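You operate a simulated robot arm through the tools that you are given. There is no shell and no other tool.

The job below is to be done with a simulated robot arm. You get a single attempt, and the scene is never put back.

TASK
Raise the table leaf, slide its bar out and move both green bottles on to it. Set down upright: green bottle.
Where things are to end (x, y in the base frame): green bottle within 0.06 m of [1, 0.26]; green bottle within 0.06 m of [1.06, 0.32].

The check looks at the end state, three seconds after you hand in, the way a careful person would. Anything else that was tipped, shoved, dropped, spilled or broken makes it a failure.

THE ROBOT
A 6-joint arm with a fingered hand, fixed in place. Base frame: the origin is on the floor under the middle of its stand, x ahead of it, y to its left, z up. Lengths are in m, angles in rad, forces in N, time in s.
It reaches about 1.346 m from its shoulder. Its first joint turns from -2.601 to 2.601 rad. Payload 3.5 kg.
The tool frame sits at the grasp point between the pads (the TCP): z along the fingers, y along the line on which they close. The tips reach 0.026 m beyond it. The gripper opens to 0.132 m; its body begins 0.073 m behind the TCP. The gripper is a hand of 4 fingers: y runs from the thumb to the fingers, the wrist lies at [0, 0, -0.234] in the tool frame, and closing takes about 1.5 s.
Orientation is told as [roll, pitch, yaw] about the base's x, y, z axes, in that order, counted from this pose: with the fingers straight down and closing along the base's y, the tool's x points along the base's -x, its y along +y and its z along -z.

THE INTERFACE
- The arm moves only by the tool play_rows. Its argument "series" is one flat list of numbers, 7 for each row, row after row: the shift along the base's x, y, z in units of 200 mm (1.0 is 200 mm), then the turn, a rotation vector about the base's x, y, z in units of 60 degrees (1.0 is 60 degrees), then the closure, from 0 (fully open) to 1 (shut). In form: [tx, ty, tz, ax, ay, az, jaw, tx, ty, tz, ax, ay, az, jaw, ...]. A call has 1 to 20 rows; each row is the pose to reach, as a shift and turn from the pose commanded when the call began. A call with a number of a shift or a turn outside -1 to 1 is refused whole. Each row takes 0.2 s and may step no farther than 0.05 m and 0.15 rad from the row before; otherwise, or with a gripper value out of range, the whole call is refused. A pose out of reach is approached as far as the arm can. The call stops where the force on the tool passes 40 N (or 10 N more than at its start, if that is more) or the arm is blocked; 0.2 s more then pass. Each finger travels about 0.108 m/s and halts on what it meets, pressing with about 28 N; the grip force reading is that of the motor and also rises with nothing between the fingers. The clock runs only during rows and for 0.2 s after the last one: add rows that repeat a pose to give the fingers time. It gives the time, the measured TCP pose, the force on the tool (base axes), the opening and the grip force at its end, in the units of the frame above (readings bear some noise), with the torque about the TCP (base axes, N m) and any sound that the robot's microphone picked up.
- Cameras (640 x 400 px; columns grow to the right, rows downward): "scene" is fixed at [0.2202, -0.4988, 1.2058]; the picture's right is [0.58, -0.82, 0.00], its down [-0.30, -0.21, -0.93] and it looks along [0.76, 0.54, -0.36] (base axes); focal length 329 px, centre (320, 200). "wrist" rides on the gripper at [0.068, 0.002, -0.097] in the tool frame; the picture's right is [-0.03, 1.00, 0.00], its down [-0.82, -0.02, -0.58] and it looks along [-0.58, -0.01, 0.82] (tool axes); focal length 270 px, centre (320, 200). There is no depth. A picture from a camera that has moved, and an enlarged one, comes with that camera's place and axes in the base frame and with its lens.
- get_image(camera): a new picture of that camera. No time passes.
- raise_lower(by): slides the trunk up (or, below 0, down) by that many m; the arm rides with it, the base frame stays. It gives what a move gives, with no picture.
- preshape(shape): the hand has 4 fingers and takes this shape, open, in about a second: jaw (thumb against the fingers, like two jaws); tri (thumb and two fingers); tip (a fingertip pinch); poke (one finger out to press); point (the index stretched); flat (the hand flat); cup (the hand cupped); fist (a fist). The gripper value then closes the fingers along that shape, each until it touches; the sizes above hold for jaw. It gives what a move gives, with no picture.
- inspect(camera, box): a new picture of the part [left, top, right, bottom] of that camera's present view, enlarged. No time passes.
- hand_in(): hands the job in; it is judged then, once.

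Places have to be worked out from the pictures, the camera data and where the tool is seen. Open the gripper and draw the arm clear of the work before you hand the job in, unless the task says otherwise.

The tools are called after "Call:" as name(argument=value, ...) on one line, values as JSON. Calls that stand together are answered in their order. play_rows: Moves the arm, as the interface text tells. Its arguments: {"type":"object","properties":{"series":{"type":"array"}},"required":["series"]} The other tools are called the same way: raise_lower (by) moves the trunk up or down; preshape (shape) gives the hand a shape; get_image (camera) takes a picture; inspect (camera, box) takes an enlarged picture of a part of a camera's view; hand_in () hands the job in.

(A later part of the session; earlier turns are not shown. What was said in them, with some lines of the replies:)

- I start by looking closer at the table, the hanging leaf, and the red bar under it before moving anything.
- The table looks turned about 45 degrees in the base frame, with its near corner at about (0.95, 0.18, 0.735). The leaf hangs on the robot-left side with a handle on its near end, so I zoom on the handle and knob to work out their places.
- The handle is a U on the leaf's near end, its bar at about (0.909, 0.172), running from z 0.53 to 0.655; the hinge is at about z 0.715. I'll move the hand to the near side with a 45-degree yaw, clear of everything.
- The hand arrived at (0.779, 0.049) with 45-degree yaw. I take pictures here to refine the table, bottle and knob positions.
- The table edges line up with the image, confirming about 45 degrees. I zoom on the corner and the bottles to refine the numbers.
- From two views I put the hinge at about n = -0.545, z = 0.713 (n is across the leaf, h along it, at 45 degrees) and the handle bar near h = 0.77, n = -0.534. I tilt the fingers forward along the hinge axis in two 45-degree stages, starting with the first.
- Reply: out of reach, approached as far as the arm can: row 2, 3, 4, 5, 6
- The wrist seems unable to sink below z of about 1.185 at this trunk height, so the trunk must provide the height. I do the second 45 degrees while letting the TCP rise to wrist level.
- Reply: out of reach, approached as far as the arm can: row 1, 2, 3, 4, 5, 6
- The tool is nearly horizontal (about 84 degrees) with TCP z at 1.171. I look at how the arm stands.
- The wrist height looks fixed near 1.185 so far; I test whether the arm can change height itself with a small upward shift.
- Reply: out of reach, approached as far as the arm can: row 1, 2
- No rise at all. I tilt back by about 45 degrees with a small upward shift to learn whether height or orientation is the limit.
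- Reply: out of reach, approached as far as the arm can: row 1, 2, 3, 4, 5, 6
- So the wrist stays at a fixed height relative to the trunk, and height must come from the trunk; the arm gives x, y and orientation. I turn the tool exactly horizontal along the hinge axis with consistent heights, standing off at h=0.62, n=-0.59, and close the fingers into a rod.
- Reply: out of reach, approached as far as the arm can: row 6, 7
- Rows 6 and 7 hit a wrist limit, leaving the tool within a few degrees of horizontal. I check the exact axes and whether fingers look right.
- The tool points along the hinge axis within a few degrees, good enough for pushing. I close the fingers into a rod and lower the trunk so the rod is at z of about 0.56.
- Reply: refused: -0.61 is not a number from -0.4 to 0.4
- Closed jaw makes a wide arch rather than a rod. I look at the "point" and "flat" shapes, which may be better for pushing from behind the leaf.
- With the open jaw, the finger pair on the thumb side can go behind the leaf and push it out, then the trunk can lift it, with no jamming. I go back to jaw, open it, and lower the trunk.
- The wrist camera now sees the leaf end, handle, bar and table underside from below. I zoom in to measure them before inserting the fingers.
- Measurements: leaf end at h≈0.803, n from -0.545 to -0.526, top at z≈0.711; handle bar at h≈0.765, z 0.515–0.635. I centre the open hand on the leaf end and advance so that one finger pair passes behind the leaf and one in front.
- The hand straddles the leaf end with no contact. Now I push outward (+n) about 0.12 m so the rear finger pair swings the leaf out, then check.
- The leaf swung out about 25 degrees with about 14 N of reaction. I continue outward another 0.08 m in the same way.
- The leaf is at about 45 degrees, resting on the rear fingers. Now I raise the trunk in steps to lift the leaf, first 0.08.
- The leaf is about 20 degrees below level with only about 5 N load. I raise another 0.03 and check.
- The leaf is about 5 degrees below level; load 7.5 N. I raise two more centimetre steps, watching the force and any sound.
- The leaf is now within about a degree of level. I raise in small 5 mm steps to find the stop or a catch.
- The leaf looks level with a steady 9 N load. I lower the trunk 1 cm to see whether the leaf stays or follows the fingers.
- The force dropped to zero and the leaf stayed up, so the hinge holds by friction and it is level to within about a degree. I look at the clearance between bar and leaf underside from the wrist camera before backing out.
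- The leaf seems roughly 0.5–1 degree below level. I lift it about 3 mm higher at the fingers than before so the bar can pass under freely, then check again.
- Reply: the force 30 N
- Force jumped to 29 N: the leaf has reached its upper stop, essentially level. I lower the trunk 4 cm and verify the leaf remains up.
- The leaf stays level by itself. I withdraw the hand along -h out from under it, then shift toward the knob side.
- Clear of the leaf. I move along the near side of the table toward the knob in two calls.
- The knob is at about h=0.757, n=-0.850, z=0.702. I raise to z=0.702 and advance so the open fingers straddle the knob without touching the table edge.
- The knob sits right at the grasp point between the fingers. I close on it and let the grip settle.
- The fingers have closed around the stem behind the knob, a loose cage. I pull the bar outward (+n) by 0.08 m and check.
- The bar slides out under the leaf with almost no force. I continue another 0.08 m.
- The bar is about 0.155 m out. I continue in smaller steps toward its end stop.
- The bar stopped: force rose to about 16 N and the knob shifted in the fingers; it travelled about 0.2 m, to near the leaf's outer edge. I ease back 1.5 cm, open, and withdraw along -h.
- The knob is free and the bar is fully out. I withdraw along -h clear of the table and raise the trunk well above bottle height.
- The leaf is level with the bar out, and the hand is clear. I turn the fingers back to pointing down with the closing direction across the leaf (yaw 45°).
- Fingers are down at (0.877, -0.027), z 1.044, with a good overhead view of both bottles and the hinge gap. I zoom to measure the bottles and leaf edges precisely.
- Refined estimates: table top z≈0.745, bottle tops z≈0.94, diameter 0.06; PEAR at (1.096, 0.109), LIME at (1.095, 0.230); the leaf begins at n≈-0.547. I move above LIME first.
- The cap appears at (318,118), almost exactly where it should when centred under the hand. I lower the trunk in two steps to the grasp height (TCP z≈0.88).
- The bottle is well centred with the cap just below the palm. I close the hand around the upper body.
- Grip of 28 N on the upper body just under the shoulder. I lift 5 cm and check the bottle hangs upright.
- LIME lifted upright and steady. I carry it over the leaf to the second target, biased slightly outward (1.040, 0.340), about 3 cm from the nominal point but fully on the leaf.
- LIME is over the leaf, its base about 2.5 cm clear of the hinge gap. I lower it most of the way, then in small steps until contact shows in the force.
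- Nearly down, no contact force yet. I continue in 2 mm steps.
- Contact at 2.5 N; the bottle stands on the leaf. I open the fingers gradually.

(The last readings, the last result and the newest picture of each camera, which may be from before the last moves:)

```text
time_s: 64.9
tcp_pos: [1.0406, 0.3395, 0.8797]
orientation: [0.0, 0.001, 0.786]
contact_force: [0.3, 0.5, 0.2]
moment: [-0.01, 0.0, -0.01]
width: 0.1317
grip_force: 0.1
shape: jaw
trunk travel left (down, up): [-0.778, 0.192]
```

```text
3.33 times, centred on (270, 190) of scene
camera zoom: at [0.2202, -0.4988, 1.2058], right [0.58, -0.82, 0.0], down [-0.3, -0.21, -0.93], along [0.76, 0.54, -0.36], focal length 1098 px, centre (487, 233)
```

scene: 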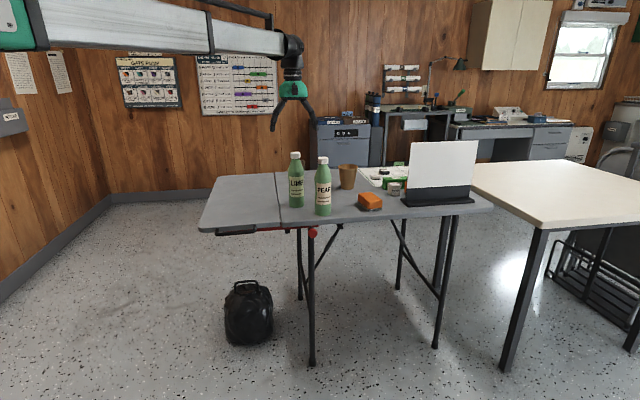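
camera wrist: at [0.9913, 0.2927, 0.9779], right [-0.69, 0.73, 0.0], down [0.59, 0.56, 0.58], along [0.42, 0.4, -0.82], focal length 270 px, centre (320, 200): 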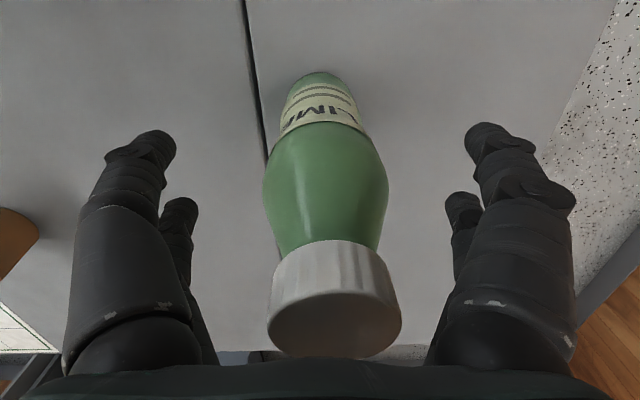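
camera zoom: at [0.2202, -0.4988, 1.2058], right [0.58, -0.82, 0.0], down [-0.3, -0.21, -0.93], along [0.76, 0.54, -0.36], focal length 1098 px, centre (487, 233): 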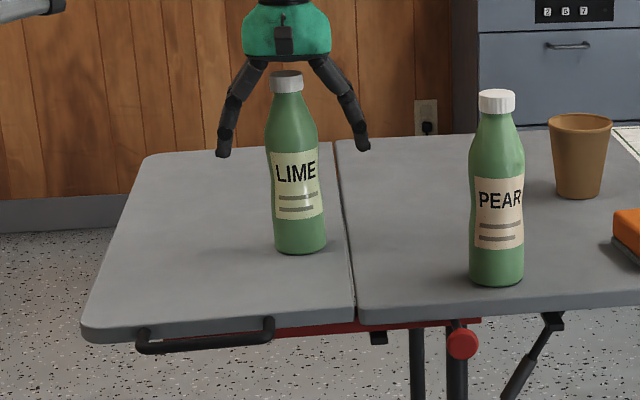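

LIME stands upright on the leaf (the small lean in the picture matches lens perspective). I raise straight up and go over PEAR.

Call:
raise_lower(by=0.163)

Call:
play_rows(series=[0.04, -0.165, 0, 0, 0, 0, 0, 0.08, -0.33, 0, 0, 0, 0, 0, 0.12, -0.495, 0, 0, 0, 0, 0, 0.16, -0.66, 0, 0, 0, 0, 0, 0.2, -0.825, 0, 0, 0, 0, 0, 0.24, -0.99, 0, 0, 0, 0, 0])

Call:
get_image(camera="wrist")

Call:
inspect(camera="scene", box=[190, 130, 350, 250])

```text
time_s: 66.7
tcp_pos: [1.0395, 0.3391, 1.0419]
orientation: [0.0, 0.004, 0.787]
contact_force: [-0.2, 0.1, -0.3]
moment: [-0.02, -0.01, -0.01]
width: 0.1318
grip_force: 0.0
shape: jaw
trunk travel left (down, up): [-0.941, 0.029]
```

```text
time_s: 68.1
tcp_pos: [1.0889, 0.1418, 1.0424]
orientation: [-0.001, 0.002, 0.784]
contact_force: [0.2, -0.3, 0.3]
moment: [0.02, 0.0, 0.0]
width: 0.1319
grip_force: 0.0
shape: jaw
trunk travel left (down, up): [-0.941, 0.029]
```

```text
taken
camera wrist: at [1.0397, 0.0945, 1.1409], right [-0.69, 0.72, 0.0], down [0.59, 0.56, 0.58], along [0.42, 0.4, -0.82], focal length 270 px, centre (320, 200)
```

wrist: 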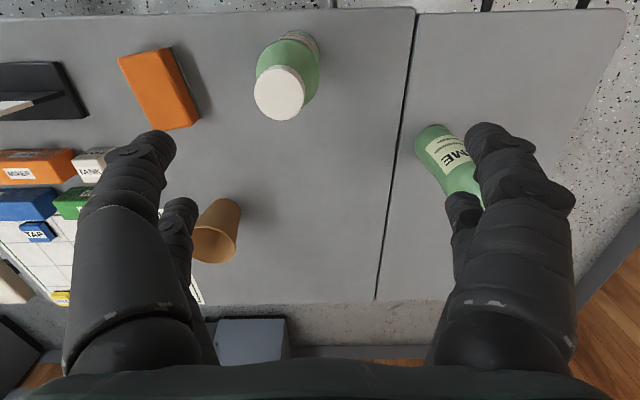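

```text
3.33 times, centred on (270, 190) of scene
camera zoom: at [0.2202, -0.4988, 1.2058], right [0.58, -0.82, 0.0], down [-0.3, -0.21, -0.93], along [0.76, 0.54, -0.36], focal length 1098 px, centre (487, 233)
```

zoom: 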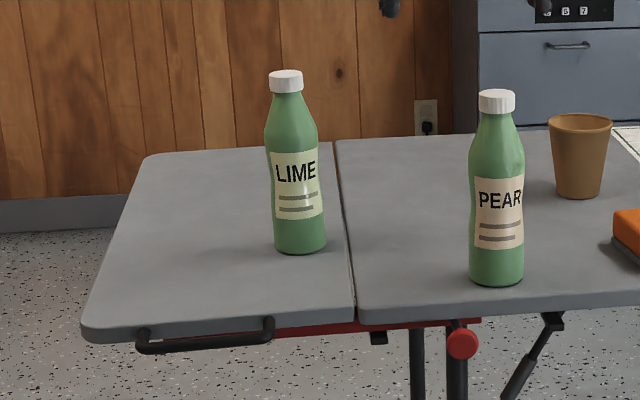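

PEAR's cap places it at about (1.095, 0.1075). I centre the hand over it and check.

Call:
play_rows(series=[0.014, -0.086, 0, 0, 0, 0, 0, 0.0285, -0.1715, 0, 0, 0, 0, 0, 0.0285, -0.1715, 0, 0, 0, 0, 0])

Call:
get_image(camera="wrist")

```text
time_s: 68.9
tcp_pos: [1.0949, 0.1058, 1.0431]
orientation: [0.001, 0.002, 0.785]
contact_force: [0.7, 0.6, -0.1]
moment: [0.0, 0.01, -0.02]
width: 0.1321
grip_force: 0.1
shape: jaw
trunk travel left (down, up): [-0.941, 0.029]
```

```text
taken
camera wrist: at [1.0453, 0.06, 1.1409], right [-0.69, 0.73, 0.0], down [0.59, 0.56, 0.58], along [0.42, 0.4, -0.82], focal length 270 px, centre (320, 200)
```

wrist: 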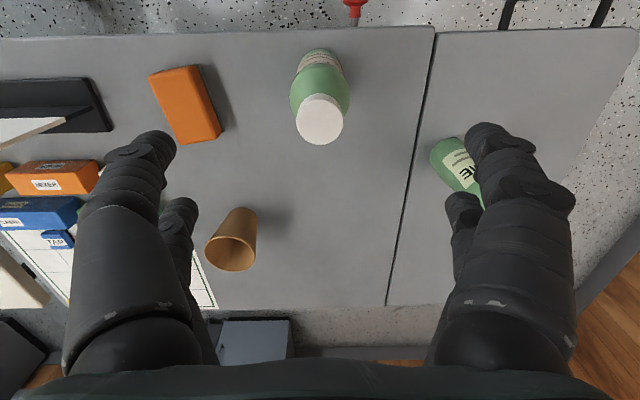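

The cap is exactly centred at (320,119), and the sponge is about 5 cm clear of the fingers. I descend to grasp height.

Call:
raise_lower(by=-0.1)

Call:
raise_lower(by=-0.062)

Call:
get_image(camera="wrist")

```text
time_s: 70.2
tcp_pos: [1.0932, 0.1059, 0.9427]
orientation: [0.0, 0.002, 0.786]
contact_force: [0.8, 0.0, 0.7]
moment: [-0.01, 0.02, 0.01]
width: 0.1319
grip_force: 0.1
shape: jaw
trunk travel left (down, up): [-0.841, 0.129]
```

```text
time_s: 71.3
tcp_pos: [1.0932, 0.1073, 0.8808]
orientation: [0.0, 0.002, 0.785]
contact_force: [-0.5, 0.0, 0.3]
moment: [0.0, 0.0, 0.02]
width: 0.132
grip_force: 0.1
shape: jaw
trunk travel left (down, up): [-0.779, 0.191]
```

```text
taken
camera wrist: at [1.0452, 0.0601, 0.979], right [-0.69, 0.73, 0.0], down [0.59, 0.56, 0.58], along [0.42, 0.4, -0.82], focal length 270 px, centre (320, 200)
```

wrist: 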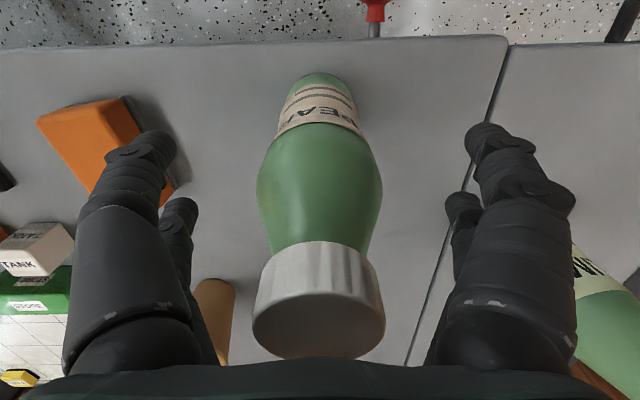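

PEAR is centred between the fingers with no contact. I close the hand on it.

Call:
play_rows(series=[0, 0, 0, 0, 0, 0, 0.3, 0, 0, 0, 0, 0, 0, 0.5, 0, 0, 0, 0, 0, 0, 0.7, 0, 0, 0, 0, 0, 0, 0.9, 0, 0, 0, 0, 0, 0, 1, 0, 0, 0, 0, 0, 0, 1, 0, 0, 0, 0, 0, 0, 1, 0, 0, 0, 0, 0, 0, 1])

Call:
raise_lower(by=0.05)

Call:
inspect(camera="scene", box=[210, 120, 370, 240])

Call:
get_image(camera="wrist")

```text
time_s: 73.1
tcp_pos: [1.094, 0.1064, 0.881]
orientation: [0.0, 0.002, 0.784]
contact_force: [0.2, -0.3, -0.6]
moment: [0.0, -0.02, 0.04]
width: 0.0379
grip_force: 28.4
shape: jaw
trunk travel left (down, up): [-0.779, 0.191]
```

```text
time_s: 74.0
tcp_pos: [1.0932, 0.108, 0.9303]
orientation: [0.0, 0.002, 0.787]
contact_force: [-0.8, -0.6, -1.0]
moment: [0.02, 0.0, -0.04]
width: 0.0379
grip_force: 28.2
shape: jaw
trunk travel left (down, up): [-0.829, 0.141]
```

```text
3.33 times, centred on (290, 180) of scene
camera zoom: at [0.2202, -0.4988, 1.2058], right [0.58, -0.82, 0.0], down [-0.3, -0.21, -0.93], along [0.76, 0.54, -0.36], focal length 1098 px, centre (420, 267)
```

zoom: 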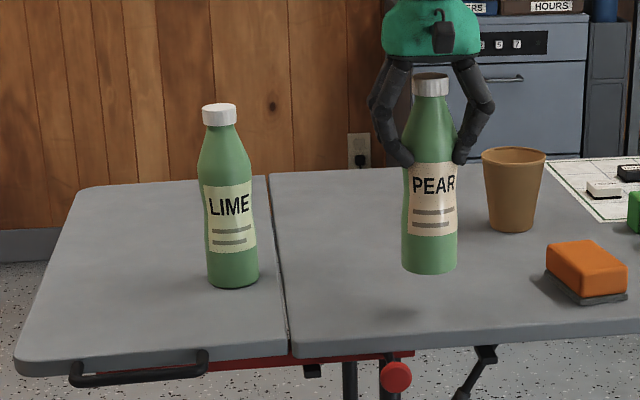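

```text
taken
camera wrist: at [1.0454, 0.0602, 1.0288], right [-0.69, 0.73, 0.0], down [0.59, 0.56, 0.58], along [0.42, 0.4, -0.82], focal length 270 px, centre (320, 200)
```

wrist: 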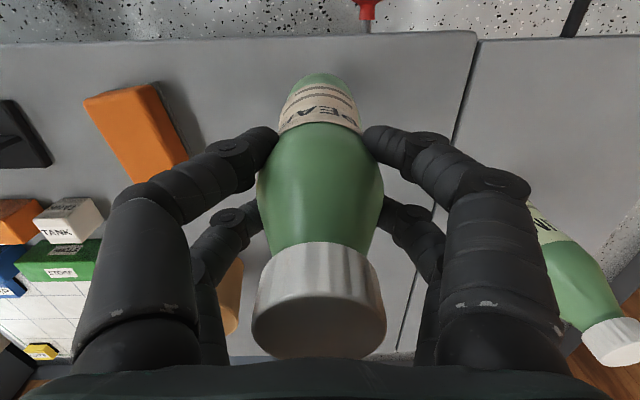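

PEAR lifted upright. I carry it to the first target, at about (0.976, 0.276), keeping it on the near side of LIME.

Call:
play_rows(series=[-0.0985, 0.1407, 0, 0, 0, 0, 1, -0.197, 0.2813, 0, 0, 0, 0, 1, -0.2955, 0.422, 0, 0, 0, 0, 1, -0.394, 0.5627, 0, 0, 0, 0, 1, -0.4925, 0.7033, 0, 0, 0, 0, 1, -0.591, 0.844, 0, 0, 0, 0, 1, -0.591, 0.844, 0, 0, 0, 0, 1])

Call:
inspect(camera="scene", box=[190, 120, 350, 240])

Call:
get_image(camera="wrist")

```text
time_s: 75.6
tcp_pos: [0.9751, 0.2769, 0.9308]
orientation: [0.001, 0.004, 0.784]
contact_force: [-0.2, -0.1, -1.2]
moment: [-0.02, -0.04, -0.01]
width: 0.0375
grip_force: 27.7
shape: jaw
trunk travel left (down, up): [-0.829, 0.141]
```

```text
3.33 times, centred on (270, 180) of scene
camera zoom: at [0.2202, -0.4988, 1.2058], right [0.58, -0.82, 0.0], down [-0.3, -0.21, -0.93], along [0.76, 0.54, -0.36], focal length 1098 px, centre (487, 267)
```

zoom: 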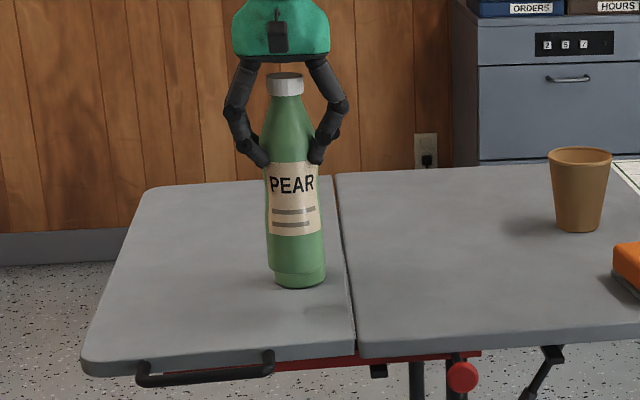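

```text
taken
camera wrist: at [0.9261, 0.2301, 1.0289], right [-0.69, 0.73, 0.0], down [0.59, 0.56, 0.58], along [0.42, 0.4, -0.82], focal length 270 px, centre (320, 200)
```

wrist: 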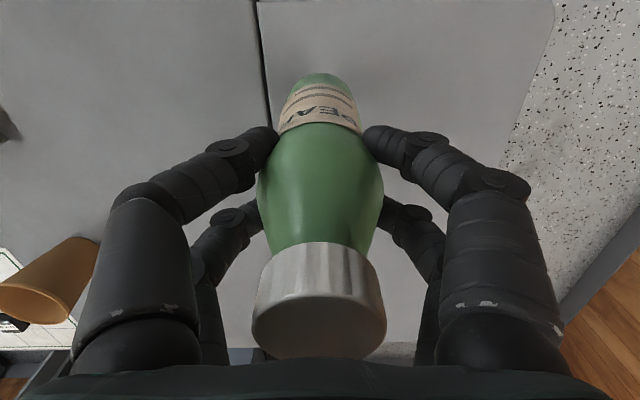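

PEAR is over the leaf with the hinge gap well to one side; LIME stands behind it, unmoved. I lower it, finishing in small steps until contact.

Call:
raise_lower(by=-0.045)

Call:
raise_lower(by=-0.003)

Call:
raise_lower(by=-0.002)

```text
time_s: 76.5
tcp_pos: [0.9751, 0.2758, 0.8858]
orientation: [0.0, 0.002, 0.786]
contact_force: [0.5, -0.9, -0.3]
moment: [0.0, -0.02, 0.03]
width: 0.0378
grip_force: 27.9
shape: jaw
trunk travel left (down, up): [-0.784, 0.186]
```

```text
time_s: 77.0
tcp_pos: [0.975, 0.2771, 0.883]
orientation: [-0.001, 0.001, 0.785]
contact_force: [0.9, -0.6, -0.6]
moment: [-0.02, -0.02, 0.01]
width: 0.0375
grip_force: 28.0
shape: jaw
trunk travel left (down, up): [-0.781, 0.189]
```

```text
time_s: 77.5
tcp_pos: [0.976, 0.2766, 0.88]
orientation: [0.002, 0.002, 0.787]
contact_force: [-0.1, 0.3, -0.6]
moment: [-0.01, 0.02, -0.02]
width: 0.0375
grip_force: 28.1
shape: jaw
trunk travel left (down, up): [-0.779, 0.191]
```

No contact force yet; I go another 2 mm.

Call:
raise_lower(by=-0.002)

```text
time_s: 78.0
tcp_pos: [0.9745, 0.2772, 0.8804]
orientation: [-0.001, 0.001, 0.785]
contact_force: [0.0, 0.9, 4.5]
moment: [-0.02, -0.06, 0.03]
width: 0.0378
grip_force: 28.1
shape: jaw
trunk travel left (down, up): [-0.777, 0.193]
```

Contact at 4.5 N: the bottle stands on the leaf. I open the fingers gradually.

Call:
play_rows(series=[0, 0, 0, 0, 0, 0, 0.72, 0, 0, 0, 0, 0, 0, 0.66, 0, 0, 0, 0, 0, 0, 0.58, 0, 0, 0, 0, 0, 0, 0.45, 0, 0, 0, 0, 0, 0, 0.3, 0, 0, 0, 0, 0, 0, 0.15, 0, 0, 0, 0, 0, 0, 0, 0, 0, 0, 0, 0, 0, 0])

Call:
get_image(camera="wrist")

Call:
inspect(camera="scene", box=[190, 120, 350, 240])

```text
time_s: 79.8
tcp_pos: [0.974, 0.2754, 0.8789]
orientation: [0.001, 0.001, 0.784]
contact_force: [0.8, 0.8, 0.3]
moment: [-0.04, 0.01, 0.0]
width: 0.1319
grip_force: 0.0
shape: jaw
trunk travel left (down, up): [-0.777, 0.193]
```

```text
taken
camera wrist: at [0.9263, 0.2295, 0.9769], right [-0.69, 0.73, 0.0], down [0.59, 0.56, 0.58], along [0.42, 0.4, -0.82], focal length 270 px, centre (320, 200)
```

wrist: 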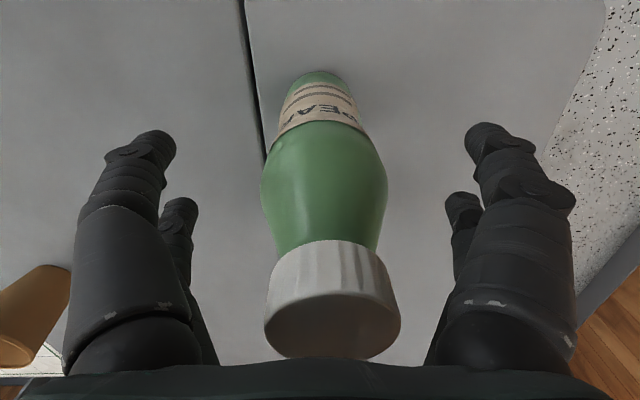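

```text
3.33 times, centred on (270, 180) of scene
camera zoom: at [0.2202, -0.4988, 1.2058], right [0.58, -0.82, 0.0], down [-0.3, -0.21, -0.93], along [0.76, 0.54, -0.36], focal length 1098 px, centre (487, 267)
```

zoom: 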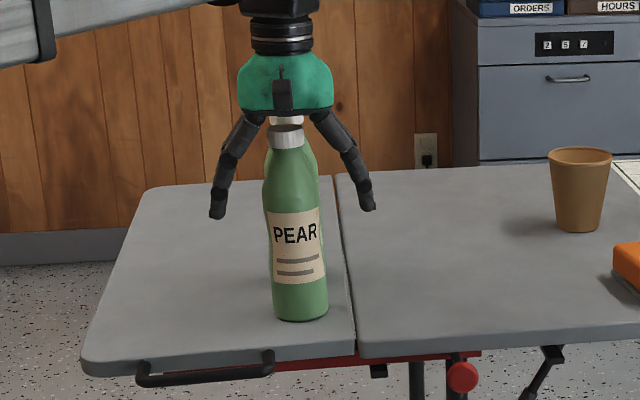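

PEAR stands free and upright. I raise straight up and back the arm away toward the robot side.

Call:
raise_lower(by=0.165)

Call:
play_rows(series=[-0.15, -0.15, 0, 0, 0, 0, 0, -0.3, -0.3, 0, 0, 0, 0, 0, -0.45, -0.45, 0, 0, 0, 0, 0, -0.6, -0.6, 0, 0, 0, 0, 0, -0.75, -0.75, 0, 0, 0, 0, 0, -0.9, -0.9, 0, 0, 0, 0, 0])

Call:
get_image(camera="wrist")

Call:
get_image(camera="scene")

Call:
inspect(camera="scene", box=[190, 130, 350, 250])

```text
time_s: 81.7
tcp_pos: [0.9749, 0.2759, 1.0452]
orientation: [-0.001, 0.004, 0.784]
contact_force: [0.3, -0.8, 0.6]
moment: [0.01, -0.01, -0.03]
width: 0.1317
grip_force: 0.0
shape: jaw
trunk travel left (down, up): [-0.942, 0.028]
```

```text
time_s: 83.1
tcp_pos: [0.7953, 0.0947, 1.0444]
orientation: [0.001, 0.002, 0.786]
contact_force: [-0.3, 1.3, -0.3]
moment: [-0.02, 0.01, 0.0]
width: 0.1316
grip_force: 0.1
shape: jaw
trunk travel left (down, up): [-0.942, 0.028]
```

```text
taken
camera wrist: at [0.747, 0.0485, 1.142], right [-0.69, 0.73, 0.0], down [0.59, 0.56, 0.58], along [0.42, 0.4, -0.82], focal length 270 px, centre (320, 200)
```

wrist: 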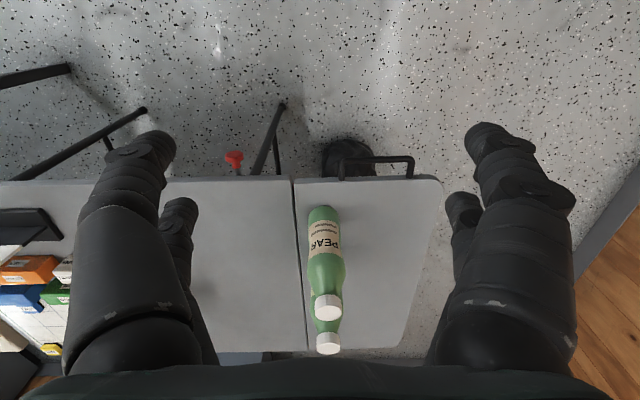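

```text
taken
```

scene: 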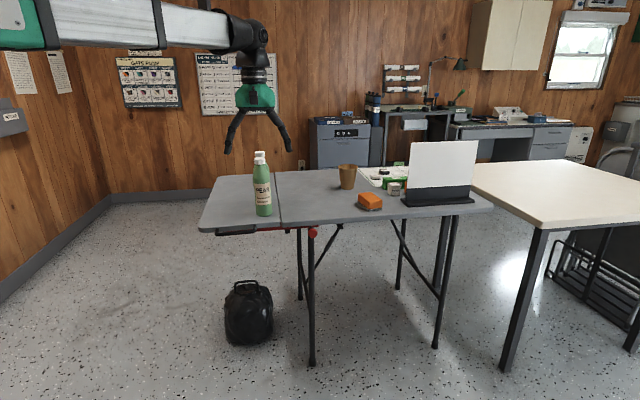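

```text
3.33 times, centred on (270, 190) of scene
camera zoom: at [0.2202, -0.4988, 1.2058], right [0.58, -0.82, 0.0], down [-0.3, -0.21, -0.93], along [0.76, 0.54, -0.36], focal length 1098 px, centre (487, 233)
```

zoom: 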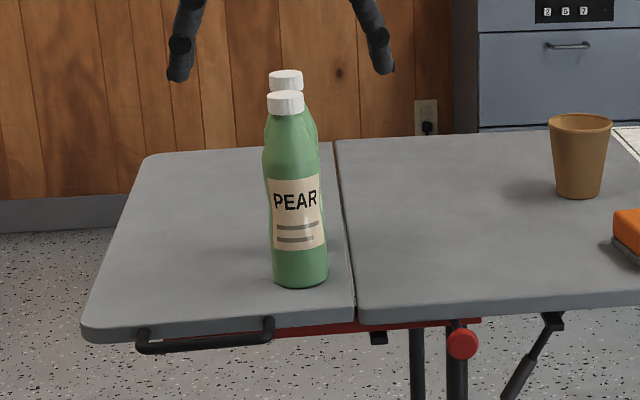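

Both bottles stand on the leaf, at about (0.975, 0.276) and (1.040, 0.340), within 3 cm of their targets. I take a closer look at the bar, leaf and surroundings before handing in.

Call:
inspect(camera="scene", box=[190, 195, 340, 255])

Call:
inspect(camera="wrist", box=[210, 140, 450, 370])

Call:
inspect(camera="scene", box=[330, 130, 500, 230])

```text
4.27 times, centred on (265, 225) of scene
camera zoom: at [0.2202, -0.4988, 1.2058], right [0.58, -0.82, 0.0], down [-0.3, -0.21, -0.93], along [0.76, 0.54, -0.36], focal length 1405 px, centre (555, 93)
```

zoom: 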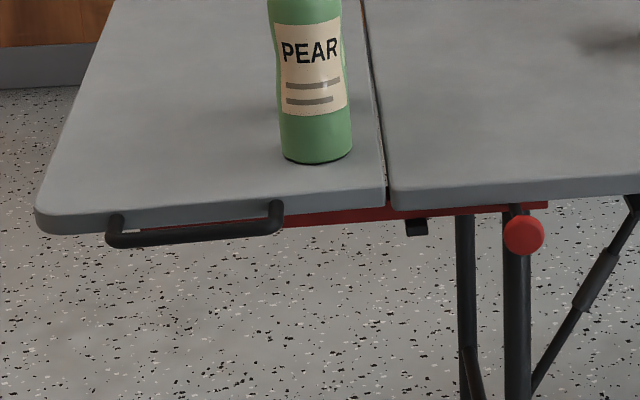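

```text
1.74 times, centred on (330, 255) of wrist
camera zoom: at [0.747, 0.0485, 1.142], right [-0.69, 0.73, 0.0], down [0.59, 0.56, 0.58], along [0.42, 0.4, -0.82], focal length 470 px, centre (303, 104)
```

zoom: 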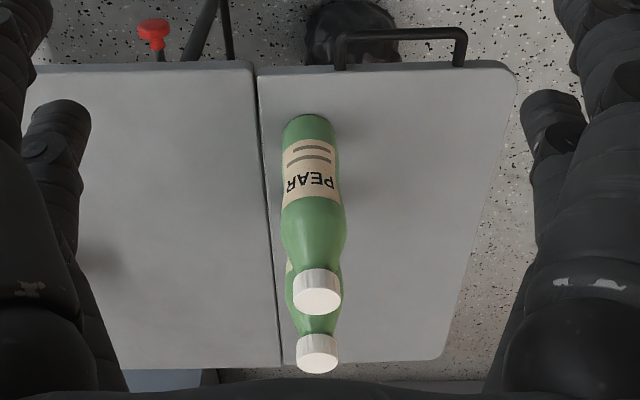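

```text
3.76 times, centred on (415, 180) of scene
camera zoom: at [0.2202, -0.4988, 1.2058], right [0.58, -0.82, 0.0], down [-0.3, -0.21, -0.93], along [0.76, 0.54, -0.36], focal length 1240 px, centre (-38, 275)
```

zoom: 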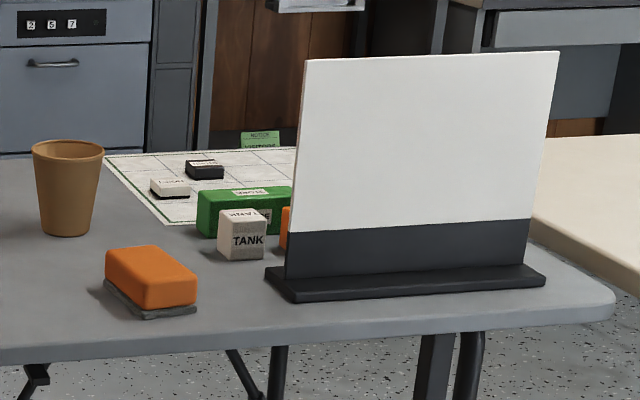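

The bar reaches about 0.195 m under the leaf, both bottles stand upright well inside it, and the other objects are where they were. The hand is open and clear of the work, so I hand in.

Call:
hand_in()

```text
The job is handed in.
```

The job is handed in: the leaf is up, its bar is slid out under it, and both green bottles stand upright on the leaf.

- **Leaf:** raised to its upper stop, level with the table to within about a degree. The hinge held it there by friction before the bar was out.
- **Bar:** pulled out about 0.2 m until it stopped. Its end sits under the leaf, about 5 cm short of the leaf's outer edge.
- **Bottles:** PEAR is at about (0.975, 0.276) and LIME at about (1.040, 0.340). Each is roughly 0.03 m from its target, inside the 0.06 m allowed. I placed both slightly outward of the targets so their bases clear the hinge gap. The task calls both simply "green bottle", so I chose which went to which target.
- **Everything else:** the closing pictures showed nothing else tipped or shifted. The hand is open and drawn clear on the robot's side.
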